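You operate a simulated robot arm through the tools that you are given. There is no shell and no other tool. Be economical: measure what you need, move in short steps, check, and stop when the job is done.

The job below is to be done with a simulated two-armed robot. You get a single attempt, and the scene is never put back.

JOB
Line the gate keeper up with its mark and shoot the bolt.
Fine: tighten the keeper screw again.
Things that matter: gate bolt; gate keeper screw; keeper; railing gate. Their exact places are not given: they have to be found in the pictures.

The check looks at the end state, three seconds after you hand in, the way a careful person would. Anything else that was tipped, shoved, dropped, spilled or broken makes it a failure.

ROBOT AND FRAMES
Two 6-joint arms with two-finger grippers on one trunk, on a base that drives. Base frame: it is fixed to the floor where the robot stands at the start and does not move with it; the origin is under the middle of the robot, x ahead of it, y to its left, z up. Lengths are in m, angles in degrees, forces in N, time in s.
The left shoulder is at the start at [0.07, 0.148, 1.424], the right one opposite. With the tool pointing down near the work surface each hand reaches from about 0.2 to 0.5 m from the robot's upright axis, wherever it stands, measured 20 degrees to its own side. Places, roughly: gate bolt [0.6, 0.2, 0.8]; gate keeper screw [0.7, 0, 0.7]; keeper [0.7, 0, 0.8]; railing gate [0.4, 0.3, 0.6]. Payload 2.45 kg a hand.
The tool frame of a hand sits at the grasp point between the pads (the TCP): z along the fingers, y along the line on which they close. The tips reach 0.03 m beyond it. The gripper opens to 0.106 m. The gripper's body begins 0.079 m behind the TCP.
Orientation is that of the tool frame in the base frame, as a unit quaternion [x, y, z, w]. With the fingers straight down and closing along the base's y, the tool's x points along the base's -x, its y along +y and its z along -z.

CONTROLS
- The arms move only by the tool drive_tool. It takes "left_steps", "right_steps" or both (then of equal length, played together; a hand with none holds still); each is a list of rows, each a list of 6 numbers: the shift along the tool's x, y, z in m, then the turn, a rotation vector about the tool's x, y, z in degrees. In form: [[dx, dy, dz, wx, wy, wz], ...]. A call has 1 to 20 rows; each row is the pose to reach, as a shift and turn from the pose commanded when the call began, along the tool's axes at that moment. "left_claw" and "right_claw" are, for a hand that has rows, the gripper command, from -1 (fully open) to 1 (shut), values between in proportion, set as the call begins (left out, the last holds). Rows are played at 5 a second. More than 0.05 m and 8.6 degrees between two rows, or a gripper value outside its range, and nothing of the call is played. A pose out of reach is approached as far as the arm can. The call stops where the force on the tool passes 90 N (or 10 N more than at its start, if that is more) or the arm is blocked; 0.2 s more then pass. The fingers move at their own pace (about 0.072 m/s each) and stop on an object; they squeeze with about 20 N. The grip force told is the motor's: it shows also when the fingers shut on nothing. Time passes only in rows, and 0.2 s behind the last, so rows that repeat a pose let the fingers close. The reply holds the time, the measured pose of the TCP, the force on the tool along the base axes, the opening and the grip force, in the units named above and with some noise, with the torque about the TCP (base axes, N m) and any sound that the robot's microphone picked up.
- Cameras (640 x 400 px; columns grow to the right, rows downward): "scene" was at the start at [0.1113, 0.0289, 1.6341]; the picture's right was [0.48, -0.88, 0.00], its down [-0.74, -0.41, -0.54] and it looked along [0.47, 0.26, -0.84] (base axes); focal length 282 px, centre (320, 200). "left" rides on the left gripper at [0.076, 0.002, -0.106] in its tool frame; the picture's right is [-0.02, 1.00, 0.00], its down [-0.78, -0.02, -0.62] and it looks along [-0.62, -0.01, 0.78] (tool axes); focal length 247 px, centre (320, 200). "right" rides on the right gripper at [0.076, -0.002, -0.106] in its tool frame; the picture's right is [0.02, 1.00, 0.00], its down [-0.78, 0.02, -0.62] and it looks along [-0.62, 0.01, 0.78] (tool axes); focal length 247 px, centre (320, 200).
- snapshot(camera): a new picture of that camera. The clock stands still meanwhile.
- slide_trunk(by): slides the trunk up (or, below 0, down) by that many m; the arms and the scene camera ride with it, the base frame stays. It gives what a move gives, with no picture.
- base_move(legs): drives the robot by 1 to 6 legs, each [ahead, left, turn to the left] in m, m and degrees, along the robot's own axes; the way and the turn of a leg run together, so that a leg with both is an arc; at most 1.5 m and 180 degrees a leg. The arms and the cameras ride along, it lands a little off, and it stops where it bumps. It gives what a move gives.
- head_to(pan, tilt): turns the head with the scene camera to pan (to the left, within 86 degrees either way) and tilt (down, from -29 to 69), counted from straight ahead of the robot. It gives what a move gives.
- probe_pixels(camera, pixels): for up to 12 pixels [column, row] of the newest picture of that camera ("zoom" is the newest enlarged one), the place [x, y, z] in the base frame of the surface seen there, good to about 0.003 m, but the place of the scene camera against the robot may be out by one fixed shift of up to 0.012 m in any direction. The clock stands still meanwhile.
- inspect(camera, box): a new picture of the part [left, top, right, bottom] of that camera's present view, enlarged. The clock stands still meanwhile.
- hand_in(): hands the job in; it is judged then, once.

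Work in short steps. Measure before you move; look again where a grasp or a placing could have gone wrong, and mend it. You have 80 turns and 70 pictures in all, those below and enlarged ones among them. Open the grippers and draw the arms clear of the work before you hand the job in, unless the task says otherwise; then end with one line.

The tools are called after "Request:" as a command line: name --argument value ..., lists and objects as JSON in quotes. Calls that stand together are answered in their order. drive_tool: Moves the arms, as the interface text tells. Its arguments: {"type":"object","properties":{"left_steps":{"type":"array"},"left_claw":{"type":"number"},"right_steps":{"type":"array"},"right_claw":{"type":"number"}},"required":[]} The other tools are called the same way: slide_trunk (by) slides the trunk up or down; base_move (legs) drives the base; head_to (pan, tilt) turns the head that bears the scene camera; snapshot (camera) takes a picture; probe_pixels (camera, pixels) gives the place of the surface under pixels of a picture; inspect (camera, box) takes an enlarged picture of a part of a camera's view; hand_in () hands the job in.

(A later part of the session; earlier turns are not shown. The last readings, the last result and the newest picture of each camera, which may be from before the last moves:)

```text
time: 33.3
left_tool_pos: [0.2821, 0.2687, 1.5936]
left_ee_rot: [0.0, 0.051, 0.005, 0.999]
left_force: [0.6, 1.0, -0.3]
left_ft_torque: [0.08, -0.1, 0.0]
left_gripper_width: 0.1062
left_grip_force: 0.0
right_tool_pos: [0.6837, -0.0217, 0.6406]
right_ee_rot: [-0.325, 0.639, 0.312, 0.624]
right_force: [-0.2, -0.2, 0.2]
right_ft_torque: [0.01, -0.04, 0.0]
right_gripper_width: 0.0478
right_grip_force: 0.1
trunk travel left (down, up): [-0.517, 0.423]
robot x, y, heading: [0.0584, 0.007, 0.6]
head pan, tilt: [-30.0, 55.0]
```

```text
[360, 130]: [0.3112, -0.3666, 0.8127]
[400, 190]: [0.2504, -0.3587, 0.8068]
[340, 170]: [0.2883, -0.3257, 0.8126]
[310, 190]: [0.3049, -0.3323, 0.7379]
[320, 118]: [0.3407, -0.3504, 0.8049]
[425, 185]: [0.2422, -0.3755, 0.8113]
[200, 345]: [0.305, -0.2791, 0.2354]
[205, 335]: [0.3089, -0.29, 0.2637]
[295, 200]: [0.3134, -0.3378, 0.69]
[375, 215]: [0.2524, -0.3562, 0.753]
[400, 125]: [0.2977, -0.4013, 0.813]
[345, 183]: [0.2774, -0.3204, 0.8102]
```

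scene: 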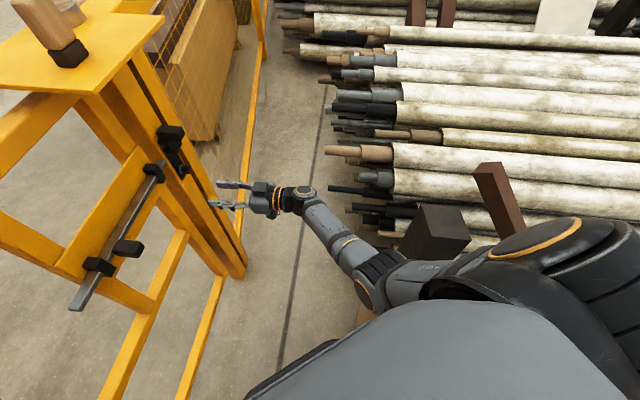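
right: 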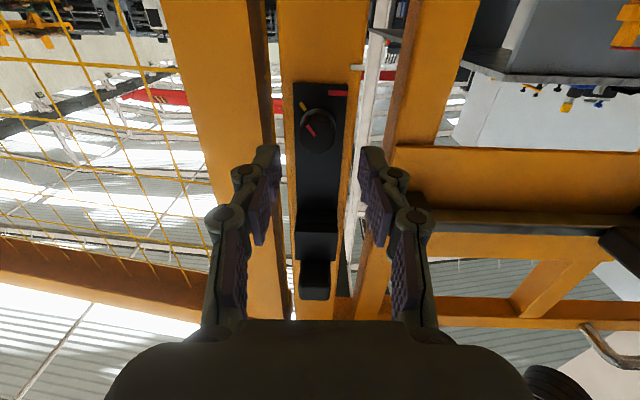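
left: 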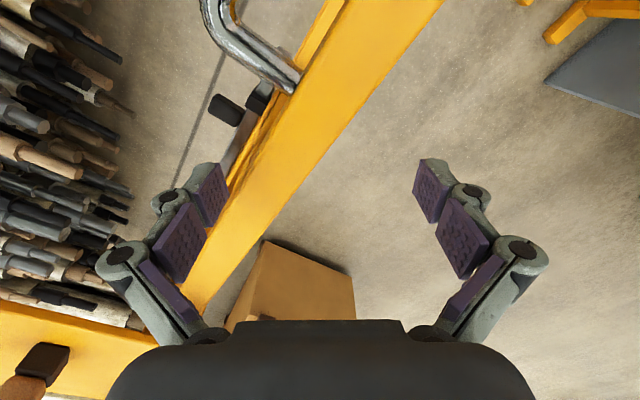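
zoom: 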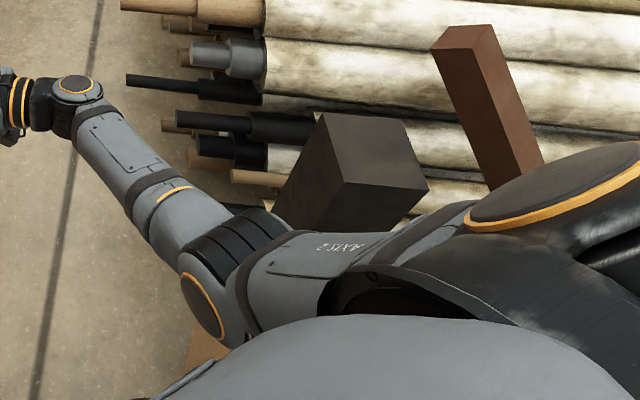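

The box top is level (z 0.81) and unmoved. Now raise the hand to knob height, then advance onto the knob.

Request:
drive_tool --right_steps '[[-0.043, -0.0015, 0, 0, 0, 0], [-0.0865, -0.0035, 0, 0, 0, 0], [-0.0875, -0.0035, 0.024, 0, 0, 0], [-0.0885, -0.0035, 0.046, 0, 0, 0]]'

Request:
snapshot --camera "right"

```text
time: 34.3
left_tool_pos: [0.2824, 0.2677, 1.593]
left_ee_rot: [0.0, 0.052, 0.005, 0.999]
left_force: [-1.1, 0.6, 0.0]
left_ft_torque: [0.04, 0.05, 0.02]
left_gripper_width: 0.106
left_grip_force: 0.2
right_tool_pos: [0.7145, 0.0134, 0.7265]
right_ee_rot: [-0.324, 0.639, 0.311, 0.625]
right_force: [0.9, 0.2, -0.2]
right_ft_torque: [-0.04, -0.01, 0.03]
right_gripper_width: 0.0475
right_grip_force: 0.1
trunk travel left (down, up): [-0.517, 0.423]
robot x, y, heading: [0.0584, 0.0054, 0.6]
head pan, tilt: [-30.0, 55.0]
```

```text
39 pictures are left
```

right: 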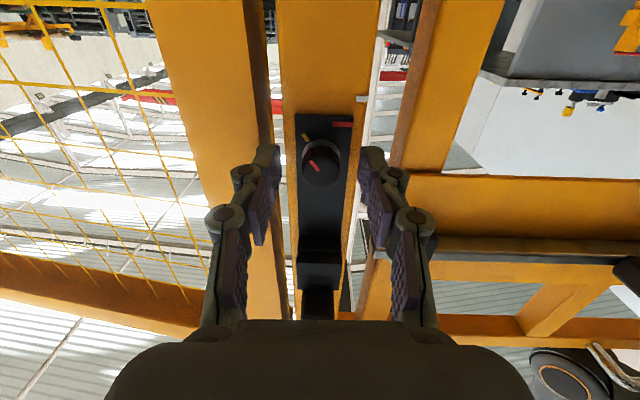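

Knob sits between the fingertips. Close on it.

Request:
drive_tool --right_steps '[[0, 0, 0, 0, 0, 0], [0, 0, 0, 0, 0, 0], [0, 0, 0, 0, 0, 0], [0, 0, 0, 0, 0, 0]]' --right_claw 1

Request:
inspect --camera "right" --box '[250, 100, 390, 240]'

```text
time: 35.3
left_tool_pos: [0.2801, 0.2679, 1.5914]
left_ee_rot: [-0.001, 0.051, 0.005, 0.999]
left_force: [-0.3, -0.1, -1.0]
left_ft_torque: [-0.01, 0.0, 0.01]
left_gripper_width: 0.1057
left_grip_force: 0.0
right_tool_pos: [0.7154, 0.0136, 0.7264]
right_ee_rot: [-0.325, 0.638, 0.312, 0.624]
right_force: [-3.7, 1.2, -1.4]
right_ft_torque: [0.15, -0.01, 0.14]
right_gripper_width: 0.0213
right_grip_force: 44.9
trunk travel left (down, up): [-0.517, 0.423]
robot x, y, heading: [0.0601, 0.0081, 0.6]
head pan, tilt: [-30.0, 55.0]
```

```text
2.86 times, centred on (320, 170) of right
```

zoom: 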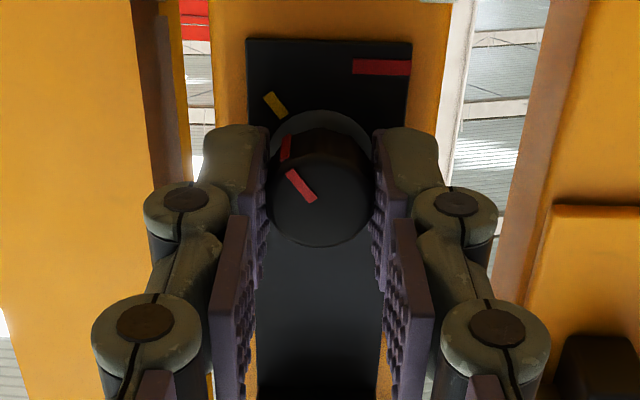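

Knob is gripped (21 mm). I turn it counter-clockwise (−tool z) by 40° to loosen and watch the torque.

Request:
drive_tool --right_steps '[[0, 0, 0, 0, 0, -8], [0, 0, 0, 0, 0, -16], [0, 0, 0, 0, 0, -24], [0, 0, 0, 0, 0, -32], [0, 0, 0, 0, 0, -40]]'

Request:
inspect --camera "right" --box '[240, 80, 400, 240]'

```text
time: 36.5
left_tool_pos: [0.2815, 0.2694, 1.5929]
left_ee_rot: [0.0, 0.052, 0.005, 0.999]
left_force: [-0.1, 0.0, 0.4]
left_ft_torque: [0.05, 0.02, 0.01]
left_gripper_width: 0.1057
left_grip_force: 0.1
right_tool_pos: [0.714, 0.0148, 0.7263]
right_ee_rot: [-0.524, 0.489, 0.078, 0.693]
right_force: [-6.1, 6.2, -3.3]
right_ft_torque: [-0.47, 0.39, -0.29]
right_gripper_width: 0.0213
right_grip_force: 44.8
trunk travel left (down, up): [-0.517, 0.423]
robot x, y, heading: [0.0566, 0.0037, 0.5]
head pan, tilt: [-30.0, 55.0]
```

```text
2.50 times, centred on (320, 160) of right
```

zoom: 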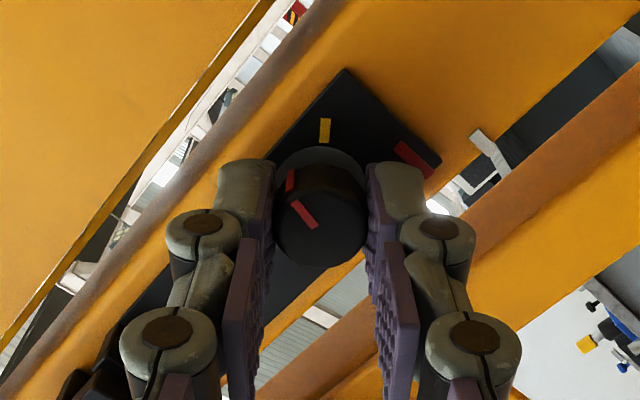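

The knob turned with the gripper, pointer now 40° off the yellow tick. I loosen further by another 50°.

Request:
drive_tool --right_steps '[[0, 0, 0, 0, 0, -8], [0, 0, 0, 0, 0, -16], [0, 0, 0, 0, 0, -24], [0, 0, 0, 0, 0, -32], [0, 0, 0, 0, 0, -40], [0, 0, 0, 0, 0, -48]]'

Request:
inspect --camera "right" --box '[240, 80, 400, 240]'

```text
time: 37.9
left_tool_pos: [0.3056, 0.2718, 1.587]
left_ee_rot: [-0.001, 0.06, 0.005, 0.998]
left_force: [0.0, -0.4, -0.7]
left_ft_torque: [-0.01, 0.03, 0.01]
left_gripper_width: 0.1058
left_grip_force: 0.0
right_tool_pos: [0.7113, 0.0126, 0.727]
right_ee_rot: [0.688, -0.249, 0.198, -0.652]
right_force: [28.0, 16.6, -72.3]
right_ft_torque: [-0.98, 0.92, 0.05]
right_gripper_width: 0.0216
right_grip_force: 45.8
right hand out of reach, approached as far as the arm can: row 6
trunk travel left (down, up): [-0.517, 0.423]
robot x, y, heading: [0.0631, 0.0055, 0.7]
head pan, tilt: [-30.0, 55.0]
```

```text
2.50 times, centred on (320, 160) of right
```

zoom: 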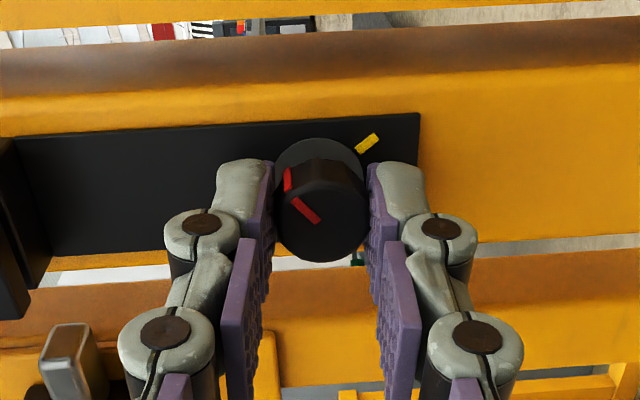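

About 88° turned, but forces rose (−72 N in z, robot leaning slightly) at the end. I turn back 10° to relieve that.

Request:
drive_tool --right_steps '[[0, 0, 0, 0, 0, 6], [0, 0, 0, 0, 0, 12], [0, 0, 0, 0, 0, 12]]'

Request:
snapshot --camera "scene"

```text
time: 38.7
left_tool_pos: [0.3005, 0.2692, 1.5889]
left_ee_rot: [-0.001, 0.058, 0.005, 0.998]
left_force: [-0.1, -0.5, 0.0]
left_ft_torque: [0.01, 0.02, -0.01]
left_gripper_width: 0.1057
left_grip_force: 0.1
right_tool_pos: [0.7078, 0.0124, 0.7293]
right_ee_rot: [-0.657, 0.316, -0.129, 0.673]
right_force: [17.7, 10.1, -73.2]
right_ft_torque: [-0.95, 1.09, -0.22]
right_gripper_width: 0.0214
right_grip_force: 45.6
trunk travel left (down, up): [-0.517, 0.423]
robot x, y, heading: [0.061, 0.0084, 0.4]
head pan, tilt: [-30.0, 55.0]
```

```text
35 pictures are left
```

scene: 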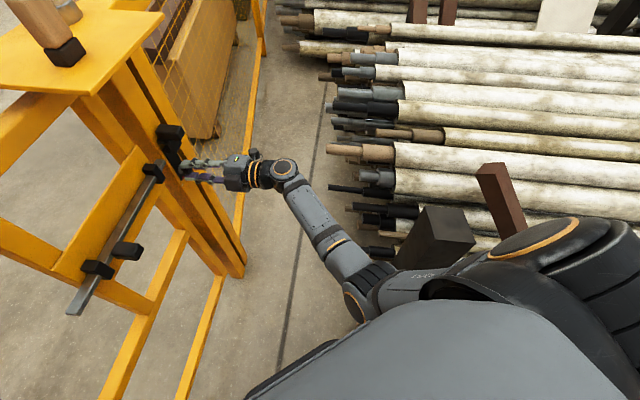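

The tool is pushing up on the knob. I ease it down in small steps to take that load off.

Request:
drive_tool --right_steps '[[0.001, 0.004, 0.001, 0, 0, 0], [0.002, 0.008, 0.003, 0, 0, 0], [0.003, 0.012, 0.004, 0, 0, 0]]'

```text
time: 39.5
left_tool_pos: [0.2911, 0.2653, 1.5915]
left_ee_rot: [0.001, 0.056, 0.005, 0.998]
left_force: [0.1, 0.6, -0.5]
left_ft_torque: [0.0, 0.01, -0.01]
left_gripper_width: 0.1062
left_grip_force: 0.1
right_tool_pos: [0.7078, 0.0131, 0.7285]
right_ee_rot: [-0.653, 0.31, -0.135, 0.678]
right_force: [0.0, -14.1, -44.7]
right_ft_torque: [-1.03, 0.98, -0.93]
right_gripper_width: 0.021
right_grip_force: 44.4
trunk travel left (down, up): [-0.517, 0.423]
robot x, y, heading: [0.0601, 0.0062, 0.5]
head pan, tilt: [-30.0, 55.0]
```

Load drops. I continue downward; if the screw is loose, the keeper would follow.

Request:
drive_tool --right_steps '[[0.001, 0.004, 0, 0, 0, 0], [0.002, 0.008, 0, 0, 0, 0], [0.003, 0.012, 0, 0, 0, 0]]'

Request:
inspect --camera "right" --box '[240, 60, 440, 240]'

```text
time: 40.3
left_tool_pos: [0.2853, 0.2636, 1.5922]
left_ee_rot: [0.0, 0.052, 0.005, 0.999]
left_force: [-0.5, 0.4, -0.4]
left_ft_torque: [0.02, -0.01, -0.01]
left_gripper_width: 0.1061
left_grip_force: 0.0
right_tool_pos: [0.7074, 0.0128, 0.7274]
right_ee_rot: [-0.648, 0.304, -0.138, 0.684]
right_force: [-0.8, -16.7, -16.7]
right_ft_torque: [-0.51, 0.52, -1.05]
right_gripper_width: 0.0208
right_grip_force: 44.6
trunk travel left (down, up): [-0.517, 0.423]
robot x, y, heading: [0.0571, 0.0051, 0.6]
head pan, tilt: [-30.0, 55.0]
```

```text
2.22 times, centred on (340, 150) of right
```

zoom: 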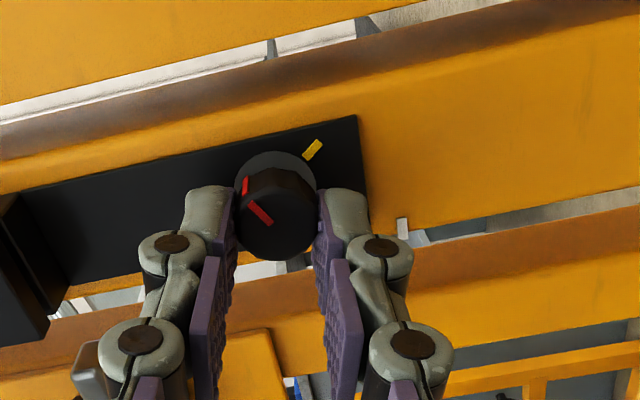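

Nearly unloaded. I push a further ~14 mm down with the knob held and compare with the white mark at (402,228).

Request:
drive_tool --right_steps '[[0.001, 0.004, 0, 0, 0, 0], [0.002, 0.008, 0, 0, 0, 0], [0.003, 0.012, 0, 0, 0, 0]]'

Request:
inspect --camera "right" --box '[240, 60, 440, 240]'

```text
time: 41.1
left_tool_pos: [0.2777, 0.2642, 1.5946]
left_ee_rot: [0.001, 0.05, 0.005, 0.999]
left_force: [0.7, -0.4, -0.4]
left_ft_torque: [0.02, 0.01, -0.02]
left_gripper_width: 0.106
left_grip_force: 0.1
right_tool_pos: [0.7069, 0.0128, 0.7265]
right_ee_rot: [-0.644, 0.299, -0.144, 0.689]
right_force: [16.6, -14.9, 32.7]
right_ft_torque: [0.55, -0.66, -0.73]
right_gripper_width: 0.0209
right_grip_force: 45.0
trunk travel left (down, up): [-0.517, 0.423]
robot x, y, heading: [0.0601, 0.0046, 0.5]
head pan, tilt: [-30.0, 55.0]
```

```text
2.22 times, centred on (340, 150) of right
```

zoom: 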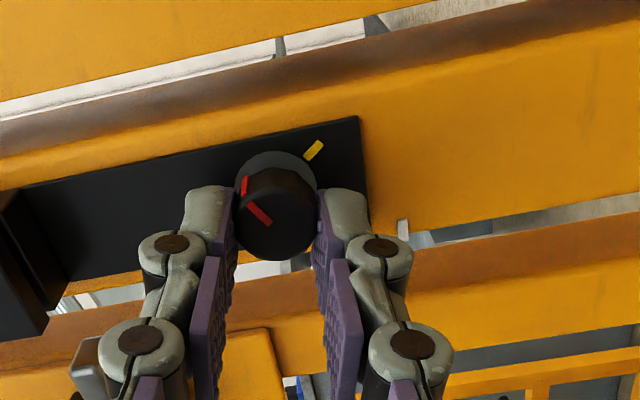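

The keeper doesn't move under 33 N, so the screw is still holding. I unload, open the fingers, and back off to regrip for more turning.

Request:
drive_tool --right_steps '[[-0.001, -0.005, 0, 0, 0, 0], [-0.0013, -0.0065, 0, 0, 0, 0]]'

Request:
drive_tool --right_steps '[[0, 0, 0, 0, 0, 0], [0, 0, 0, 0, 0, 0], [0, 0, -0.03, 0, 0, 0], [0, 0, -0.06, 0, 0, 0]]' --right_claw 0.1

Request:
inspect --camera "right" --box '[200, 0, 500, 200]'

```text
time: 41.7
left_tool_pos: [0.2803, 0.2649, 1.5941]
left_ee_rot: [0.001, 0.05, 0.005, 0.999]
left_force: [-0.4, -0.4, -0.3]
left_ft_torque: [0.0, 0.0, 0.0]
left_gripper_width: 0.1061
left_grip_force: 0.0
right_tool_pos: [0.7076, 0.0124, 0.7265]
right_ee_rot: [-0.646, 0.302, -0.141, 0.687]
right_force: [21.2, -10.6, 24.6]
right_ft_torque: [0.72, -0.73, 0.28]
right_gripper_width: 0.021
right_grip_force: 45.4
trunk travel left (down, up): [-0.517, 0.423]
robot x, y, heading: [0.0578, 0.0043, 0.7]
head pan, tilt: [-30.0, 55.0]
```

```text
time: 42.7
left_tool_pos: [0.2815, 0.2662, 1.5929]
left_ee_rot: [0.0, 0.051, 0.006, 0.999]
left_force: [-0.1, 0.6, -0.4]
left_ft_torque: [-0.03, 0.0, 0.01]
left_gripper_width: 0.1061
left_grip_force: 0.1
right_tool_pos: [0.6694, -0.0352, 0.723]
right_ee_rot: [-0.649, 0.303, -0.139, 0.684]
right_force: [-1.0, -0.4, 0.2]
right_ft_torque: [-0.01, 0.02, 0.0]
right_gripper_width: 0.0476
right_grip_force: 0.0
trunk travel left (down, up): [-0.517, 0.423]
robot x, y, heading: [0.0582, 0.0049, 0.8]
head pan, tilt: [-30.0, 55.0]
```

```text
2.00 times, centred on (350, 100) of right
```

zoom: 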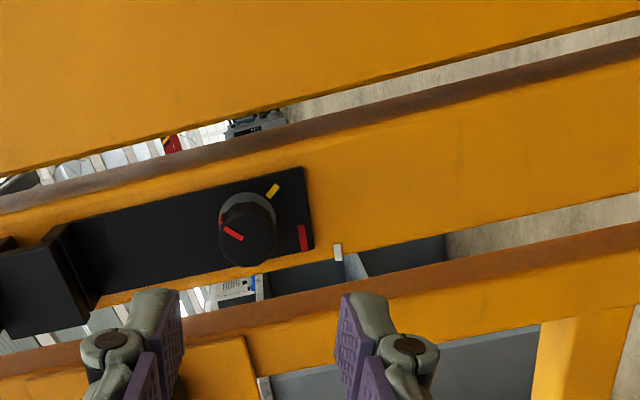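

Keeper unmoved, pointer ~80° counter-clockwise of yellow. I roll the free hand +148° so that I can start another long counter-clockwise stroke.

Request:
drive_tool --right_steps '[[0, 0, -0.01, 0, 0, 7.8], [0, 0, -0.01, 0, 0, 15.6], [0, 0, -0.01, 0, 0, 23.4], [0, 0, -0.01, 0, 0, 31.2], [0, 0, -0.01, 0, 0, 39], [0, 0, -0.01, 0, 0, 46.8], [0, 0, -0.01, 0, 0, 54.6], [0, 0, -0.01, 0, 0, 62.4], [0, 0, -0.01, 0, 0, 70.2], [0, 0, -0.01, 0, 0, 78], [0, 0, -0.01, 0, 0, 85.8], [0, 0, -0.01, 0, 0, 93.6], [0, 0, -0.01, 0, 0, 101.4], [0, 0, -0.01, 0, 0, 109.2], [0, 0, -0.01, 0, 0, 117], [0, 0, -0.01, 0, 0, 124.8], [0, 0, -0.01, 0, 0, 132.6], [0, 0, -0.01, 0, 0, 140.4], [0, 0, -0.01, 0, 0, 148]]'

Request:
snapshot --camera "right"

```text
time: 46.7
left_tool_pos: [0.2817, 0.2676, 1.5932]
left_ee_rot: [0.0, 0.051, 0.006, 0.999]
left_force: [0.0, -0.4, -0.5]
left_ft_torque: [0.0, 0.02, 0.0]
left_gripper_width: 0.106
left_grip_force: 0.1
right_tool_pos: [0.6638, -0.0425, 0.7248]
right_ee_rot: [0.114, 0.707, 0.619, 0.322]
right_force: [-0.2, 0.0, 0.5]
right_ft_torque: [0.03, 0.0, 0.0]
right_gripper_width: 0.0477
right_grip_force: 0.1
trunk travel left (down, up): [-0.517, 0.423]
robot x, y, heading: [0.058, 0.0037, 0.5]
head pan, tilt: [-30.0, 55.0]
```

```text
31 pictures are left
```

right: 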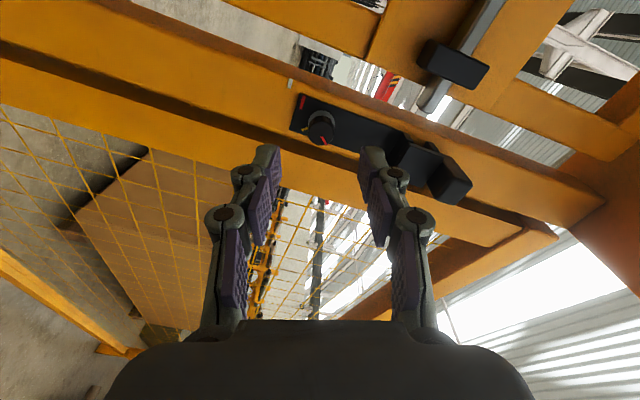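

Free roll worked (roll ≈ +71°). I align to the knob and advance.

Request:
drive_tool --right_steps '[[-0.004, 0.0006, 0.025, 0, 0, 0], [-0.008, 0.0012, 0.05, 0, 0, 0], [-0.008, 0.0012, 0.075, 0, 0, 0]]'

Request:
inspect --camera "right" --box '[220, 80, 420, 240]'

```text
time: 47.5
left_tool_pos: [0.2833, 0.2685, 1.5919]
left_ee_rot: [0.001, 0.051, 0.005, 0.999]
left_force: [0.1, 0.3, 0.3]
left_ft_torque: [-0.02, 0.0, 0.01]
left_gripper_width: 0.1062
left_grip_force: 0.1
right_tool_pos: [0.7141, 0.0142, 0.7255]
right_ee_rot: [0.114, 0.707, 0.619, 0.322]
right_force: [0.3, 0.1, -0.5]
right_ft_torque: [0.01, 0.04, 0.02]
right_gripper_width: 0.0474
right_grip_force: 0.0
trunk travel left (down, up): [-0.517, 0.423]
robot x, y, heading: [0.0578, 0.0043, 0.5]
head pan, tilt: [-30.0, 55.0]
```

```text
2.50 times, centred on (320, 160) of right
```

zoom: 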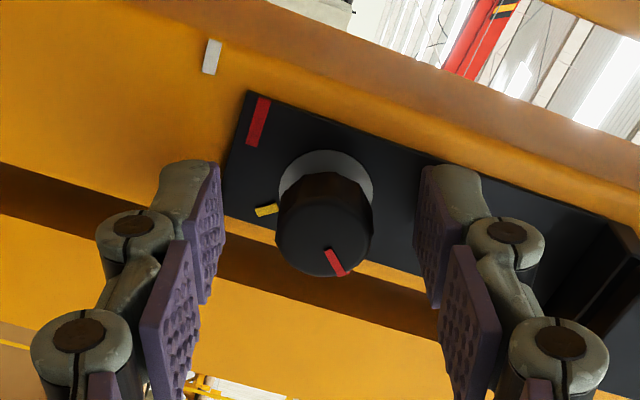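

Well centred. Close and turn counter-clockwise 72°.

Request:
drive_tool --right_steps '[[0, 0, 0, 0, 0, 0], [0, 0, 0, 0, 0, 0], [0, 0, 0, 0, 0, 0], [0, 0, 0, 0, 0, -8], [0, 0, 0, 0, 0, -16], [0, 0, 0, 0, 0, -24], [0, 0, 0, 0, 0, -32], [0, 0, 0, 0, 0, -40], [0, 0, 0, 0, 0, -48], [0, 0, 0, 0, 0, -56], [0, 0, 0, 0, 0, -64], [0, 0, 0, 0, 0, -72]]' --right_claw 1

Request:
inspect --camera "right" --box '[220, 80, 420, 240]'

```text
time: 50.1
left_tool_pos: [0.2803, 0.2667, 1.5926]
left_ee_rot: [0.0, 0.051, 0.005, 0.999]
left_force: [0.0, -0.1, 0.6]
left_ft_torque: [-0.04, 0.01, -0.01]
left_gripper_width: 0.106
left_grip_force: 0.1
right_tool_pos: [0.7162, 0.0133, 0.725]
right_ee_rot: [-0.325, 0.638, 0.311, 0.625]
right_force: [-2.1, 1.1, 1.1]
right_ft_torque: [0.29, 0.29, 0.07]
right_gripper_width: 0.0215
right_grip_force: 45.1
trunk travel left (down, up): [-0.517, 0.423]
robot x, y, heading: [0.0571, 0.0026, 0.6]
head pan, tilt: [-30.0, 55.0]
```

```text
2.50 times, centred on (320, 160) of right
```

zoom: 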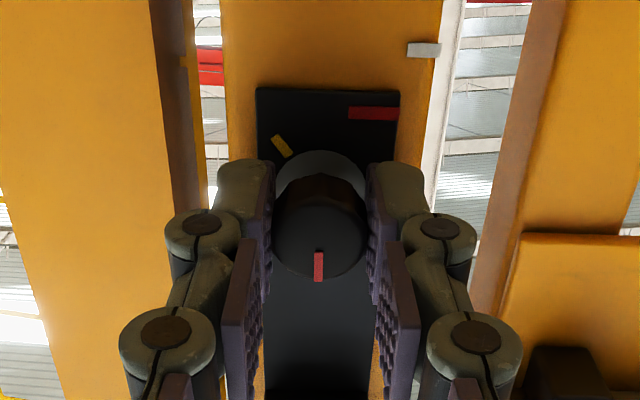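

Knob now ~140° past yellow. Test: push down by 8 mm (tool +x) with the knob held.

Request:
drive_tool --right_steps '[[0.003, 0, 0, 0, 0, 0], [0.006, 0, 0, 0, 0, 0], [0.008, 0, 0, 0, 0, 0]]'

```text
time: 50.9
left_tool_pos: [0.2772, 0.2681, 1.5931]
left_ee_rot: [0.0, 0.05, 0.004, 0.999]
left_force: [0.0, 0.3, 1.0]
left_ft_torque: [0.0, -0.01, 0.03]
left_gripper_width: 0.106
left_grip_force: 0.2
right_tool_pos: [0.7144, 0.0149, 0.7249]
right_ee_rot: [-0.324, 0.635, 0.311, 0.629]
right_force: [5.9, 0.0, 29.7]
right_ft_torque: [0.23, -0.19, -0.11]
right_gripper_width: 0.0211
right_grip_force: 45.2
trunk travel left (down, up): [-0.517, 0.423]
robot x, y, heading: [0.0604, 0.0064, 0.5]
head pan, tilt: [-30.0, 55.0]
```

Still fast. I unload and turn a further 70° counter-clockwise.

Request:
drive_tool --right_steps '[[-0.008, 0, 0, 0, 0, 0], [-0.008, 0, 0, 0, 0, -8], [-0.008, 0, 0, 0, 0, -16], [-0.008, 0, 0, 0, 0, -24], [-0.008, 0, 0, 0, 0, -32], [-0.008, 0, 0, 0, 0, -40], [-0.008, 0, 0, 0, 0, -48], [-0.008, 0, 0, 0, 0, -56], [-0.008, 0, 0, 0, 0, -64], [-0.008, 0, 0, 0, 0, -70]]'

Request:
inspect --camera "right" --box '[220, 80, 420, 240]'

```text
time: 53.1
left_tool_pos: [0.2815, 0.2662, 1.5925]
left_ee_rot: [0.001, 0.051, 0.005, 0.999]
left_force: [0.5, -0.1, 0.0]
left_ft_torque: [-0.01, 0.0, -0.02]
left_gripper_width: 0.106
left_grip_force: 0.0
right_tool_pos: [0.7144, 0.0134, 0.7258]
right_ee_rot: [-0.632, 0.336, -0.103, 0.691]
right_force: [0.7, -4.9, 3.2]
right_ft_torque: [0.3, -0.05, 0.0]
right_gripper_width: 0.0213
right_grip_force: 45.1
trunk travel left (down, up): [-0.517, 0.423]
robot x, y, heading: [0.0566, 0.0077, 0.7]
head pan, tilt: [-30.0, 55.0]
```

```text
2.50 times, centred on (320, 160) of right
```

zoom: 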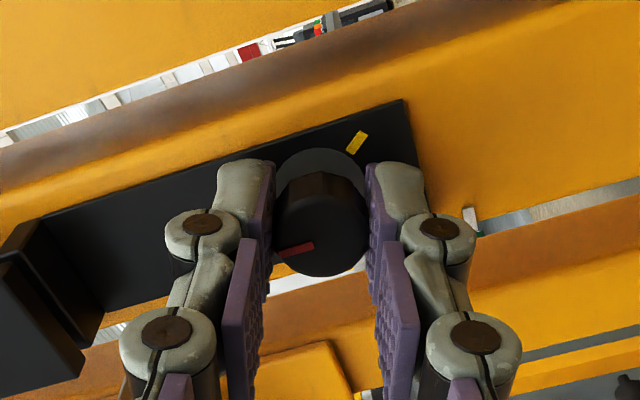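

The knob has slipped in the grip near ~165° — likely its loose stop. The screw may sit in the post, so I should slide the keeper by its own top tab. I release, back off and roll upright.

Request:
drive_tool --right_steps '[[0, 0, 0, 0, 0, 0], [0, 0, 0, 0, 0, 0], [0, 0, -0.03, 0, 0, 0], [0, 0, -0.06, 0, 0, 0], [0, 0, -0.09, 0, 0, 7.5], [0, 0, -0.1, 0, 0, 15], [0, 0, -0.1, 0, 0, 22.5], [0, 0, -0.1, 0, 0, 30], [0, 0, -0.1, 0, 0, 37.5], [0, 0, -0.1, 0, 0, 45], [0, 0, -0.1, 0, 0, 52.5], [0, 0, -0.1, 0, 0, 60], [0, 0, -0.1, 0, 0, 67]]' --right_claw 0.1

Request:
inspect --camera "right" --box '[240, 40, 440, 250]'

```text
time: 55.9
left_tool_pos: [0.2816, 0.2671, 1.5928]
left_ee_rot: [0.0, 0.05, 0.006, 0.999]
left_force: [0.3, 0.2, 0.4]
left_ft_torque: [0.05, -0.01, 0.01]
left_gripper_width: 0.106
left_grip_force: 0.1
right_tool_pos: [0.6559, -0.0673, 0.7273]
right_ee_rot: [-0.34, 0.63, 0.296, 0.632]
right_force: [0.4, 0.0, -0.6]
right_ft_torque: [-0.02, 0.01, 0.02]
right_gripper_width: 0.0476
right_grip_force: 0.1
trunk travel left (down, up): [-0.517, 0.423]
robot x, y, heading: [0.0575, 0.0056, 0.5]
head pan, tilt: [-30.0, 55.0]
```

```text
1.90 times, centred on (340, 145) of right
```

zoom: 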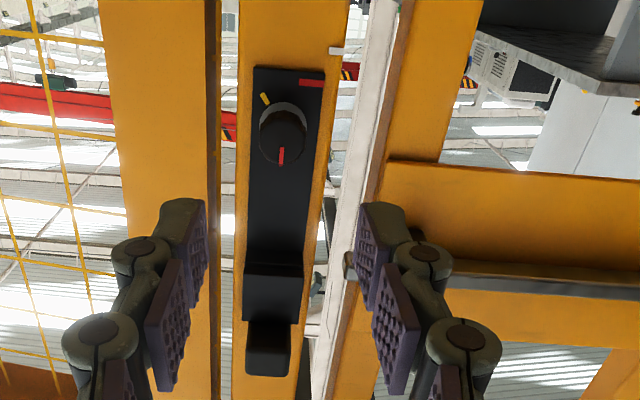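

Pointer stands ~150° off yellow. I probe the tab (zoom (267,345)) and staple to plan grasping the tab.

Request:
probe_pixels --camera "zoom" --pixels '[[252, 345], [267, 330], [267, 345], [267, 365], [284, 345], [257, 295], [270, 295], [296, 295], [270, 220], [310, 83], [337, 51], [270, 370]]'

```text
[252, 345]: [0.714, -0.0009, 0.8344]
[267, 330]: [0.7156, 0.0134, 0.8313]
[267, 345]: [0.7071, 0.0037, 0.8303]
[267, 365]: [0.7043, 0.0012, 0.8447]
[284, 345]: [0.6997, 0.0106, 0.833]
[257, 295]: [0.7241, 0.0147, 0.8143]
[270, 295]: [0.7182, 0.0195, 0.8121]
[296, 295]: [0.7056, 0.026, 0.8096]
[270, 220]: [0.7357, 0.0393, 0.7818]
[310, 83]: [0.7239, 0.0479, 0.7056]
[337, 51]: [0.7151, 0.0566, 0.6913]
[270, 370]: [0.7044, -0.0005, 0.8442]
```

Red tick z 0.7056 vs white 0.6913: 14 mm down needed. Tab is at z≈0.84, front n −0.42, ~20 mm wide. I rise to it, then advance with fingers open on both sides.

Request:
drive_tool --right_steps '[[-0.04, -0.002, 0, 0, 0, 1.5], [-0.08, -0.004, 0, 0, 0, 3.2], [-0.1157, -0.0047, 0, 0, 0, 3.2], [-0.1157, -0.0047, 0.04, 0, 0, 3.2]]'

Request:
inspect --camera "right" --box '[220, 40, 420, 250]'

```text
time: 56.9
left_tool_pos: [0.2842, 0.2702, 1.5913]
left_ee_rot: [-0.001, 0.053, 0.004, 0.999]
left_force: [0.6, -0.3, -0.8]
left_ft_torque: [0.04, -0.04, 0.0]
left_gripper_width: 0.106
left_grip_force: 0.1
right_tool_pos: [0.6783, -0.0313, 0.8409]
right_ee_rot: [-0.323, 0.641, 0.312, 0.623]
right_force: [0.1, 1.2, 0.1]
right_ft_torque: [0.05, 0.0, -0.01]
right_gripper_width: 0.0474
right_grip_force: 0.0
trunk travel left (down, up): [-0.517, 0.423]
robot x, y, heading: [0.0574, 0.0059, 0.6]
head pan, tilt: [-30.0, 55.0]
```

```text
1.90 times, centred on (320, 145) of right
```

zoom: 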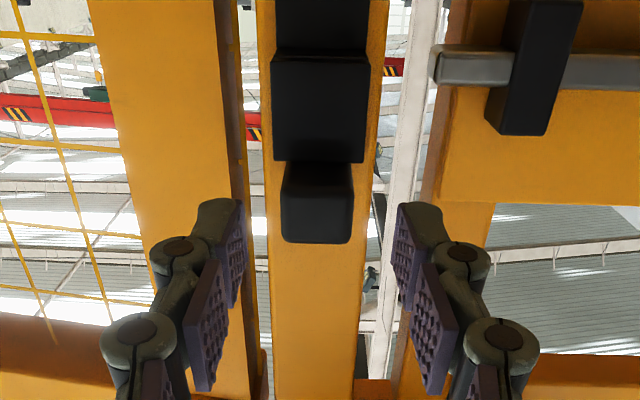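

Tab is centred between the fingers. Advance 4 cm, 4 mm up, then close.

Request:
drive_tool --right_steps '[[-0.004, 0, 0.02, 0, 0, 0], [-0.005, 0, 0.041, 0, 0, 0]]'

Request:
drive_tool --right_steps '[[0, 0, 0, 0, 0, 0], [0, 0, 0, 0, 0, 0], [0, 0, 0, 0, 0, 0]]' --right_claw 1

Request:
inspect --camera "right" --box '[220, 0, 420, 250]'

```text
time: 57.5
left_tool_pos: [0.2826, 0.2683, 1.5921]
left_ee_rot: [0.0, 0.051, 0.006, 0.999]
left_force: [-0.5, 0.0, -0.6]
left_ft_torque: [0.0, 0.01, 0.0]
left_gripper_width: 0.106
left_grip_force: 0.0
right_tool_pos: [0.7025, 0.0013, 0.8461]
right_ee_rot: [-0.323, 0.64, 0.312, 0.624]
right_force: [0.5, 0.6, 0.0]
right_ft_torque: [-0.04, 0.02, 0.0]
right_gripper_width: 0.0479
right_grip_force: 0.0
trunk travel left (down, up): [-0.517, 0.423]
robot x, y, heading: [0.0596, 0.0082, 0.5]
head pan, tilt: [-30.0, 55.0]
```

```text
time: 58.3
left_tool_pos: [0.2836, 0.2665, 1.5924]
left_ee_rot: [0.001, 0.051, 0.005, 0.999]
left_force: [-0.3, 0.4, -0.1]
left_ft_torque: [0.02, -0.01, 0.0]
left_gripper_width: 0.1061
left_grip_force: 0.2
right_tool_pos: [0.7037, 0.0021, 0.8451]
right_ee_rot: [-0.322, 0.64, 0.312, 0.624]
right_force: [4.1, -3.7, 0.5]
right_ft_torque: [0.13, -0.08, -0.27]
right_gripper_width: 0.0257
right_grip_force: 45.2
trunk travel left (down, up): [-0.517, 0.423]
robot x, y, heading: [0.0603, 0.0071, 0.5]
head pan, tilt: [-30.0, 55.0]
```

```text
1.60 times, centred on (320, 125) of right
```

zoom: 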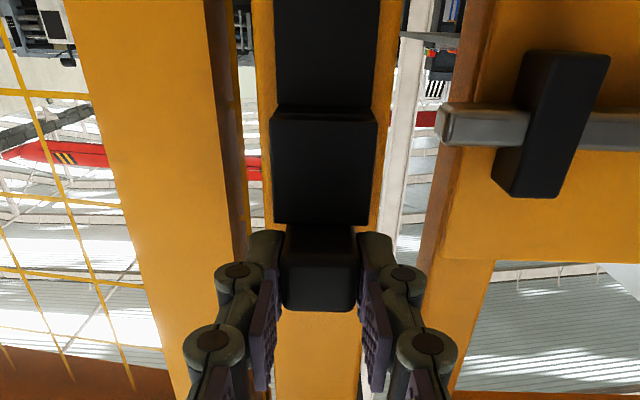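

Tab gripped (26 mm). Push down in small steps and watch whether z follows.

Request:
drive_tool --right_steps '[[0.003, 0, 0, 0, 0, 0], [0.006, 0, 0, 0, 0, 0], [0.009, 0, 0, 0, 0, 0]]'

```text
time: 59.1
left_tool_pos: [0.2834, 0.2667, 1.5925]
left_ee_rot: [0.0, 0.052, 0.005, 0.999]
left_force: [-0.6, 0.3, 0.6]
left_ft_torque: [0.02, 0.01, 0.03]
left_gripper_width: 0.1061
left_grip_force: 0.1
right_tool_pos: [0.7042, 0.0005, 0.837]
right_ee_rot: [-0.322, 0.639, 0.313, 0.625]
right_force: [4.5, -7.0, 0.6]
right_ft_torque: [0.0, 0.02, -0.09]
right_gripper_width: 0.0256
right_grip_force: 44.7
trunk travel left (down, up): [-0.517, 0.423]
robot x, y, heading: [0.0566, 0.0057, 0.4]
head pan, tilt: [-30.0, 55.0]
```

It follows with almost no force: the keeper slides. I complete to 14 mm in total and look.

Request:
drive_tool --right_steps '[[0.003, 0, 0, 0, 0, 0], [0.0055, 0, 0, 0, 0, 0], [0.0055, 0, 0, 0, 0, 0]]'

Request:
inspect --camera "right" --box '[220, 0, 420, 250]'

```text
time: 59.9
left_tool_pos: [0.284, 0.2659, 1.5931]
left_ee_rot: [0.0, 0.052, 0.005, 0.999]
left_force: [-0.6, 0.3, 0.0]
left_ft_torque: [0.01, 0.03, -0.01]
left_gripper_width: 0.1057
left_grip_force: 0.0
right_tool_pos: [0.7047, 0.001, 0.8307]
right_ee_rot: [-0.323, 0.639, 0.313, 0.624]
right_force: [5.0, -7.4, 0.1]
right_ft_torque: [0.07, -0.03, -0.23]
right_gripper_width: 0.0254
right_grip_force: 44.7
trunk travel left (down, up): [-0.517, 0.423]
robot x, y, heading: [0.0594, 0.0058, 0.6]
head pan, tilt: [-30.0, 55.0]
```

```text
1.60 times, centred on (320, 125) of right
```

zoom: 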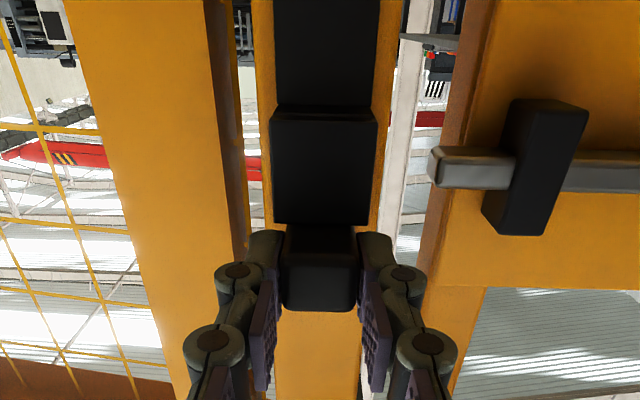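

The keeper moved and the bolt tip now sits level with the staple's middle. I open, back away and drop to view the marks.

Request:
drive_tool --right_steps '[[0, 0, 0, 0, 0, 0], [0, 0, 0, 0, 0, 0], [0, 0, -0.04, 0, 0, 0], [0.03, 0, -0.09, 0, 0, 0], [0.07, 0, -0.09, 0, 0, 0], [0.105, 0, -0.09, 0, 0, 0]]' --right_claw 0.1

Request:
inspect --camera "right" --box '[280, 30, 360, 110]'

```text
refused: row 4 steps farther than a row can; nothing moved
```

```text
5.00 times, centred on (320, 70) of right
```

zoom: 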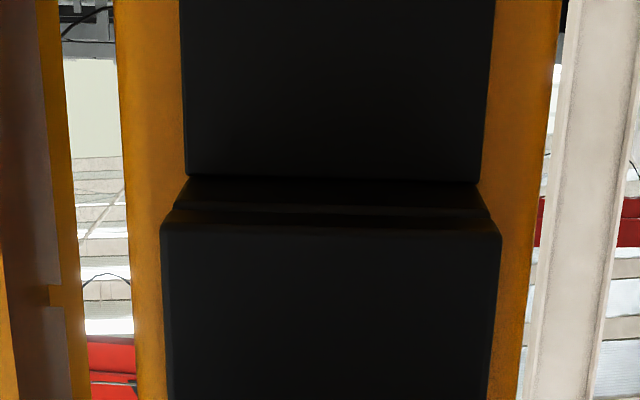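

One row was too long; I repeat with shorter ones.

Request:
drive_tool --right_steps '[[0, 0, 0, 0, 0, 0], [0, 0, 0, 0, 0, 0], [0, 0, -0.04, 0, 0, 0], [0.01, 0, -0.08, 0, 0, 0], [0.045, 0, -0.09, 0, 0, 0], [0.08, 0, -0.09, 0, 0, 0], [0.105, 0, -0.09, 0, 0, 0]]' --right_claw 0.1

Request:
inspect --camera "right" --box '[270, 50, 370, 130]'

```text
time: 61.5
left_tool_pos: [0.2824, 0.2674, 1.5926]
left_ee_rot: [0.0, 0.052, 0.005, 0.999]
left_force: [-0.1, 0.4, -0.4]
left_ft_torque: [0.04, -0.01, -0.01]
left_gripper_width: 0.1058
left_grip_force: 0.0
right_tool_pos: [0.6479, -0.0722, 0.7295]
right_ee_rot: [-0.323, 0.64, 0.312, 0.624]
right_force: [1.0, 0.0, -0.2]
right_ft_torque: [0.0, 0.02, -0.01]
right_gripper_width: 0.0477
right_grip_force: 0.1
trunk travel left (down, up): [-0.517, 0.423]
robot x, y, heading: [0.0587, 0.008, 0.4]
head pan, tilt: [-30.0, 55.0]
```

```text
5.00 times, centred on (320, 90) of right
```

zoom: 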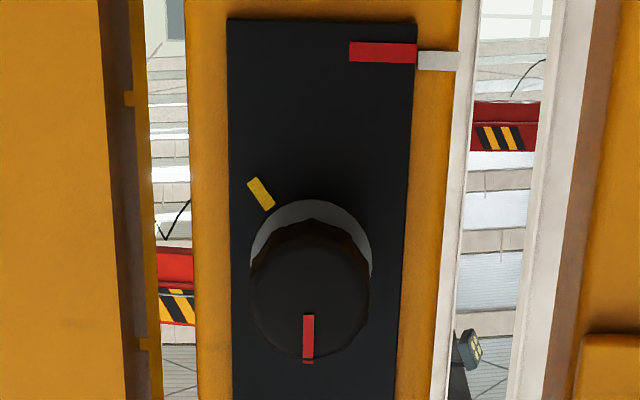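

Red tick now meets the white mark within ~1 mm. Next tighten: probe the knob's new place.

Request:
probe_pixels --camera "zoom" --pixels '[[310, 270], [310, 290], [295, 290], [330, 290], [380, 52], [437, 60], [365, 52], [430, 60], [395, 52], [445, 61]]'

```text
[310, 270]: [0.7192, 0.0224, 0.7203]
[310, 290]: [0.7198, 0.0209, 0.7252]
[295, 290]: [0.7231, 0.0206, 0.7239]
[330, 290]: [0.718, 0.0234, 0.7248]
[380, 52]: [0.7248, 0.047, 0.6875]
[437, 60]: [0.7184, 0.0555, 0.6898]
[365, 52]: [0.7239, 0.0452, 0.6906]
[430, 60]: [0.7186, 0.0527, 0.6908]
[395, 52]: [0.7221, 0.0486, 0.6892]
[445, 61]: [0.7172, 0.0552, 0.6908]
```

Red tick is ~1.4 mm low. I go back to the tab, grip, raise 1.4 mm, and release.

Request:
drive_tool --right_steps '[[-0.04, 0, 0, 0, 0, 0], [-0.08, 0, 0, 0, 0, 0], [-0.105, 0, 0.01, 0, 0, 0], [-0.105, 0, 0.05, 0, 0, 0], [-0.105, 0, 0.089, 0, 0, 0]]'

Request:
drive_tool --right_steps '[[0, 0, 0, 0, 0, 0], [0, 0, 0, 0, 0, 0], [0, 0, 0, 0, 0, 0], [0, 0, 0, 0, 0, 0]]' --right_claw 1

Request:
drive_tool --right_steps '[[-0.0007, 0, 0, 0, 0, 0], [-0.0014, 0, 0, 0, 0, 0], [-0.0014, 0, 0, 0, 0, 0]]'

Request:
drive_tool --right_steps '[[0, 0, 0, 0, 0, 0], [0, 0, 0, 0, 0, 0], [0, 0, -0.04, 0, 0, 0], [0.01, 0, -0.08, 0, 0, 0], [0.045, 0, -0.09, 0, 0, 0], [0.08, 0, -0.09, 0, 0, 0], [0.105, 0, -0.09, 0, 0, 0]]' --right_claw 0.1

Request:
inspect --camera "right" --box '[270, 50, 370, 130]'

```text
time: 62.7
left_tool_pos: [0.2811, 0.2684, 1.5929]
left_ee_rot: [0.0, 0.052, 0.004, 0.999]
left_force: [0.3, -0.2, -0.2]
left_ft_torque: [-0.06, 0.0, -0.01]
left_gripper_width: 0.1061
left_grip_force: 0.1
right_tool_pos: [0.7033, 0.0012, 0.8298]
right_ee_rot: [-0.323, 0.64, 0.312, 0.624]
right_force: [-0.5, 0.6, 0.5]
right_ft_torque: [0.01, 0.0, -0.01]
right_gripper_width: 0.0476
right_grip_force: 0.1
trunk travel left (down, up): [-0.517, 0.423]
robot x, y, heading: [0.0603, 0.003, 0.4]
head pan, tilt: [-30.0, 55.0]
```

```text
time: 63.7
left_tool_pos: [0.2822, 0.2668, 1.593]
left_ee_rot: [0.0, 0.052, 0.006, 0.999]
left_force: [-1.1, -0.2, -0.5]
left_ft_torque: [0.02, 0.0, 0.02]
left_gripper_width: 0.1058
left_grip_force: 0.0
right_tool_pos: [0.7027, 0.0002, 0.8306]
right_ee_rot: [-0.323, 0.639, 0.313, 0.624]
right_force: [3.0, -3.3, 0.1]
right_ft_torque: [0.08, -0.02, -0.18]
right_gripper_width: 0.0253
right_grip_force: 44.7
trunk travel left (down, up): [-0.517, 0.423]
robot x, y, heading: [0.0611, 0.005, 0.5]
head pan, tilt: [-30.0, 55.0]
```

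```text
time: 64.5
left_tool_pos: [0.2833, 0.2665, 1.5923]
left_ee_rot: [0.0, 0.051, 0.005, 0.999]
left_force: [0.6, 0.1, -0.5]
left_ft_torque: [0.01, 0.0, -0.01]
left_gripper_width: 0.1061
left_grip_force: 0.1
right_tool_pos: [0.7038, -0.0009, 0.833]
right_ee_rot: [-0.323, 0.64, 0.313, 0.623]
right_force: [2.5, -4.9, -1.2]
right_ft_torque: [0.12, 0.14, -0.12]
right_gripper_width: 0.0256
right_grip_force: 45.1
trunk travel left (down, up): [-0.517, 0.423]
robot x, y, heading: [0.0591, 0.0058, 0.6]
head pan, tilt: [-30.0, 55.0]
```

```text
time: 66.1
left_tool_pos: [0.2832, 0.2677, 1.5934]
left_ee_rot: [0.0, 0.051, 0.004, 0.999]
left_force: [0.7, -0.1, -0.3]
left_ft_torque: [0.01, -0.01, 0.0]
left_gripper_width: 0.1059
left_grip_force: 0.1
right_tool_pos: [0.6488, -0.0737, 0.7299]
right_ee_rot: [-0.323, 0.639, 0.313, 0.625]
right_force: [-0.4, 0.2, -0.9]
right_ft_torque: [0.03, -0.02, 0.03]
right_gripper_width: 0.0473
right_grip_force: 0.3
trunk travel left (down, up): [-0.517, 0.423]
robot x, y, heading: [0.0595, 0.0068, 0.5]
head pan, tilt: [-30.0, 55.0]
```

```text
5.00 times, centred on (320, 90) of right
```

zoom: 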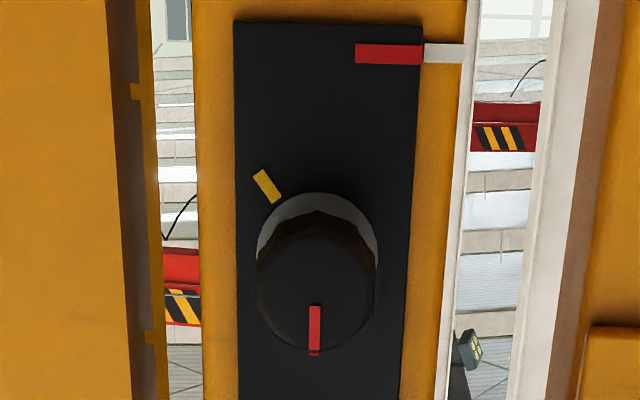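

Marks now line up precisely. I roll the hand to −72° and advance onto the knob for a long clockwise stroke.

Request:
drive_tool --right_steps '[[0, 0, 0, 0, 0, -8], [0, 0, 0, 0, 0, -16], [0, 0, 0, 0, 0, -24], [0, 0, 0, 0, 0, -32], [0, 0, 0, 0, 0, -40], [0, 0, 0, 0, 0, -48], [0, 0, 0, 0, 0, -56], [0, 0, 0, 0, 0, -64], [0, 0, 0, 0, 0, -72], [0.001, -0.001, 0.04, 0, 0, -72], [0.001, -0.001, 0.08, 0, 0, -72], [0.001, -0.001, 0.109, 0, 0, -72]]'

Request:
inspect --camera "right" --box '[220, 80, 420, 240]'

```text
time: 68.7
left_tool_pos: [0.2827, 0.2677, 1.593]
left_ee_rot: [0.0, 0.052, 0.005, 0.999]
left_force: [-0.9, -0.5, 0.2]
left_ft_torque: [0.01, -0.02, 0.02]
left_gripper_width: 0.106
left_grip_force: 0.0
right_tool_pos: [0.7125, 0.0145, 0.7267]
right_ee_rot: [-0.637, 0.328, -0.114, 0.689]
right_force: [0.8, 0.6, -0.1]
right_ft_torque: [-0.03, -0.01, 0.01]
right_gripper_width: 0.0477
right_grip_force: 0.1
trunk travel left (down, up): [-0.517, 0.423]
robot x, y, heading: [0.0594, 0.0063, 0.4]
head pan, tilt: [-30.0, 55.0]
```

```text
2.50 times, centred on (320, 160) of right
```

zoom: 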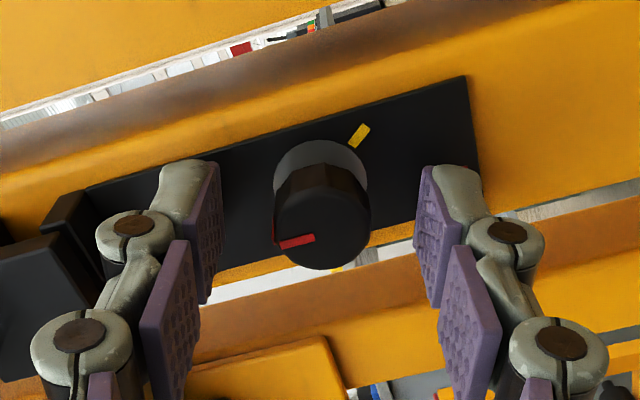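

Centred. Close and turn clockwise 130°.

Request:
drive_tool --right_steps '[[0, 0, 0, 0, 0, 0], [0, 0, 0, 0, 0, 0], [0, 0, 0, 0, 0, 0], [0, 0, 0, 0, 0, 8], [0, 0, 0, 0, 0, 16], [0, 0, 0, 0, 0, 24], [0, 0, 0, 0, 0, 32], [0, 0, 0, 0, 0, 40], [0, 0, 0, 0, 0, 48], [0, 0, 0, 0, 0, 56], [0, 0, 0, 0, 0, 64], [0, 0, 0, 0, 0, 72], [0, 0, 0, 0, 0, 80], [0, 0, 0, 0, 0, 88], [0, 0, 0, 0, 0, 96], [0, 0, 0, 0, 0, 104], [0, 0, 0, 0, 0, 112], [0, 0, 0, 0, 0, 120], [0, 0, 0, 0, 0, 128]]' --right_claw 1

Request:
inspect --camera "right" --box '[220, 80, 420, 240]'

```text
time: 72.7
left_tool_pos: [0.2845, 0.2652, 1.5931]
left_ee_rot: [0.001, 0.052, 0.004, 0.999]
left_force: [-0.4, -0.5, -0.8]
left_ft_torque: [0.02, 0.0, -0.02]
left_gripper_width: 0.1058
left_grip_force: 0.0
right_tool_pos: [0.7159, 0.0127, 0.726]
right_ee_rot: [0.018, 0.716, 0.569, 0.403]
right_force: [14.2, -10.8, 4.2]
right_ft_torque: [-0.32, 0.08, 0.53]
right_gripper_width: 0.0211
right_grip_force: 45.2
trunk travel left (down, up): [-0.517, 0.423]
robot x, y, heading: [0.0588, 0.0102, 0.3]
head pan, tilt: [-30.0, 55.0]
```

```text
2.50 times, centred on (320, 160) of right
```

zoom: 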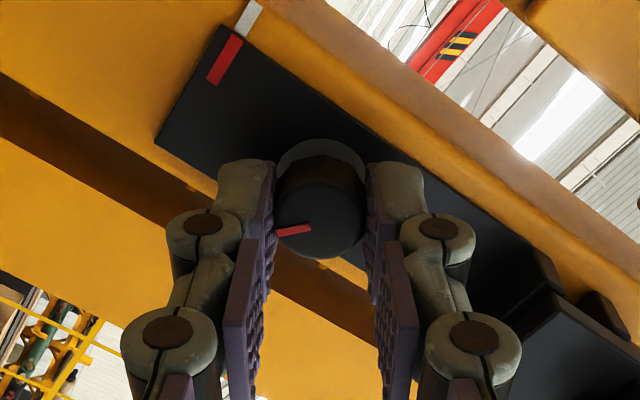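

Pointer is nearly at the yellow tick (hidden behind the left finger). I turn another 16° to seat it against its stop.

Request:
drive_tool --right_steps '[[0, 0, 0, 0, 0, 8], [0, 0, 0, 0, 0, 16], [0, 0, 0, 0, 0, 16]]'

Request:
drive_tool --right_steps '[[0, 0, 0, 0, 0, 0], [0, 0, 0, 0, 0, 0], [0, 0, -0.03, 0, 0, 0], [0, 0, -0.06, 0, 0, 0], [0, 0, -0.09, 0, 0, -8], [0, 0, -0.108, 0, 0, -16], [0, 0, -0.108, 0, 0, -24], [0, 0, -0.108, 0, 0, -32], [0, 0, -0.108, 0, 0, -40], [0, 0, -0.108, 0, 0, -48], [0, 0, -0.108, 0, 0, -56], [0, 0, -0.108, 0, 0, -64], [0, 0, -0.108, 0, 0, -72]]' --right_claw 0.1

Request:
inspect --camera "right" --box '[270, 50, 370, 130]'

```text
time: 73.5
left_tool_pos: [0.2835, 0.2654, 1.5932]
left_ee_rot: [0.001, 0.052, 0.006, 0.999]
left_force: [-0.5, -0.5, -0.2]
left_ft_torque: [0.04, 0.02, -0.02]
left_gripper_width: 0.1057
left_grip_force: 0.0
right_tool_pos: [0.7154, 0.0118, 0.7251]
right_ee_rot: [0.116, 0.706, 0.621, 0.321]
right_force: [15.9, -13.1, 3.6]
right_ft_torque: [0.1, -0.06, 0.04]
right_gripper_width: 0.021
right_grip_force: 44.8
trunk travel left (down, up): [-0.517, 0.423]
robot x, y, heading: [0.0597, 0.0076, 0.7]
head pan, tilt: [-30.0, 55.0]
```

```text
time: 76.3
left_tool_pos: [0.2827, 0.2675, 1.5922]
left_ee_rot: [0.0, 0.051, 0.006, 0.999]
left_force: [-0.6, 0.1, 0.2]
left_ft_torque: [0.03, 0.01, -0.01]
left_gripper_width: 0.1061
left_grip_force: 0.0
right_tool_pos: [0.6501, -0.073, 0.731]
right_ee_rot: [-0.323, 0.639, 0.312, 0.625]
right_force: [-0.4, 0.7, -0.3]
right_ft_torque: [0.02, 0.0, 0.01]
right_gripper_width: 0.0479
right_grip_force: 0.1
trunk travel left (down, up): [-0.517, 0.423]
robot x, y, heading: [0.0596, 0.0068, 0.3]
head pan, tilt: [-30.0, 55.0]
```

```text
5.00 times, centred on (320, 90) of right
```

zoom: 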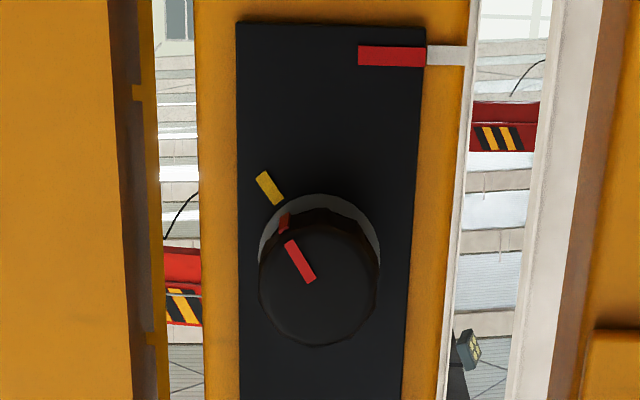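

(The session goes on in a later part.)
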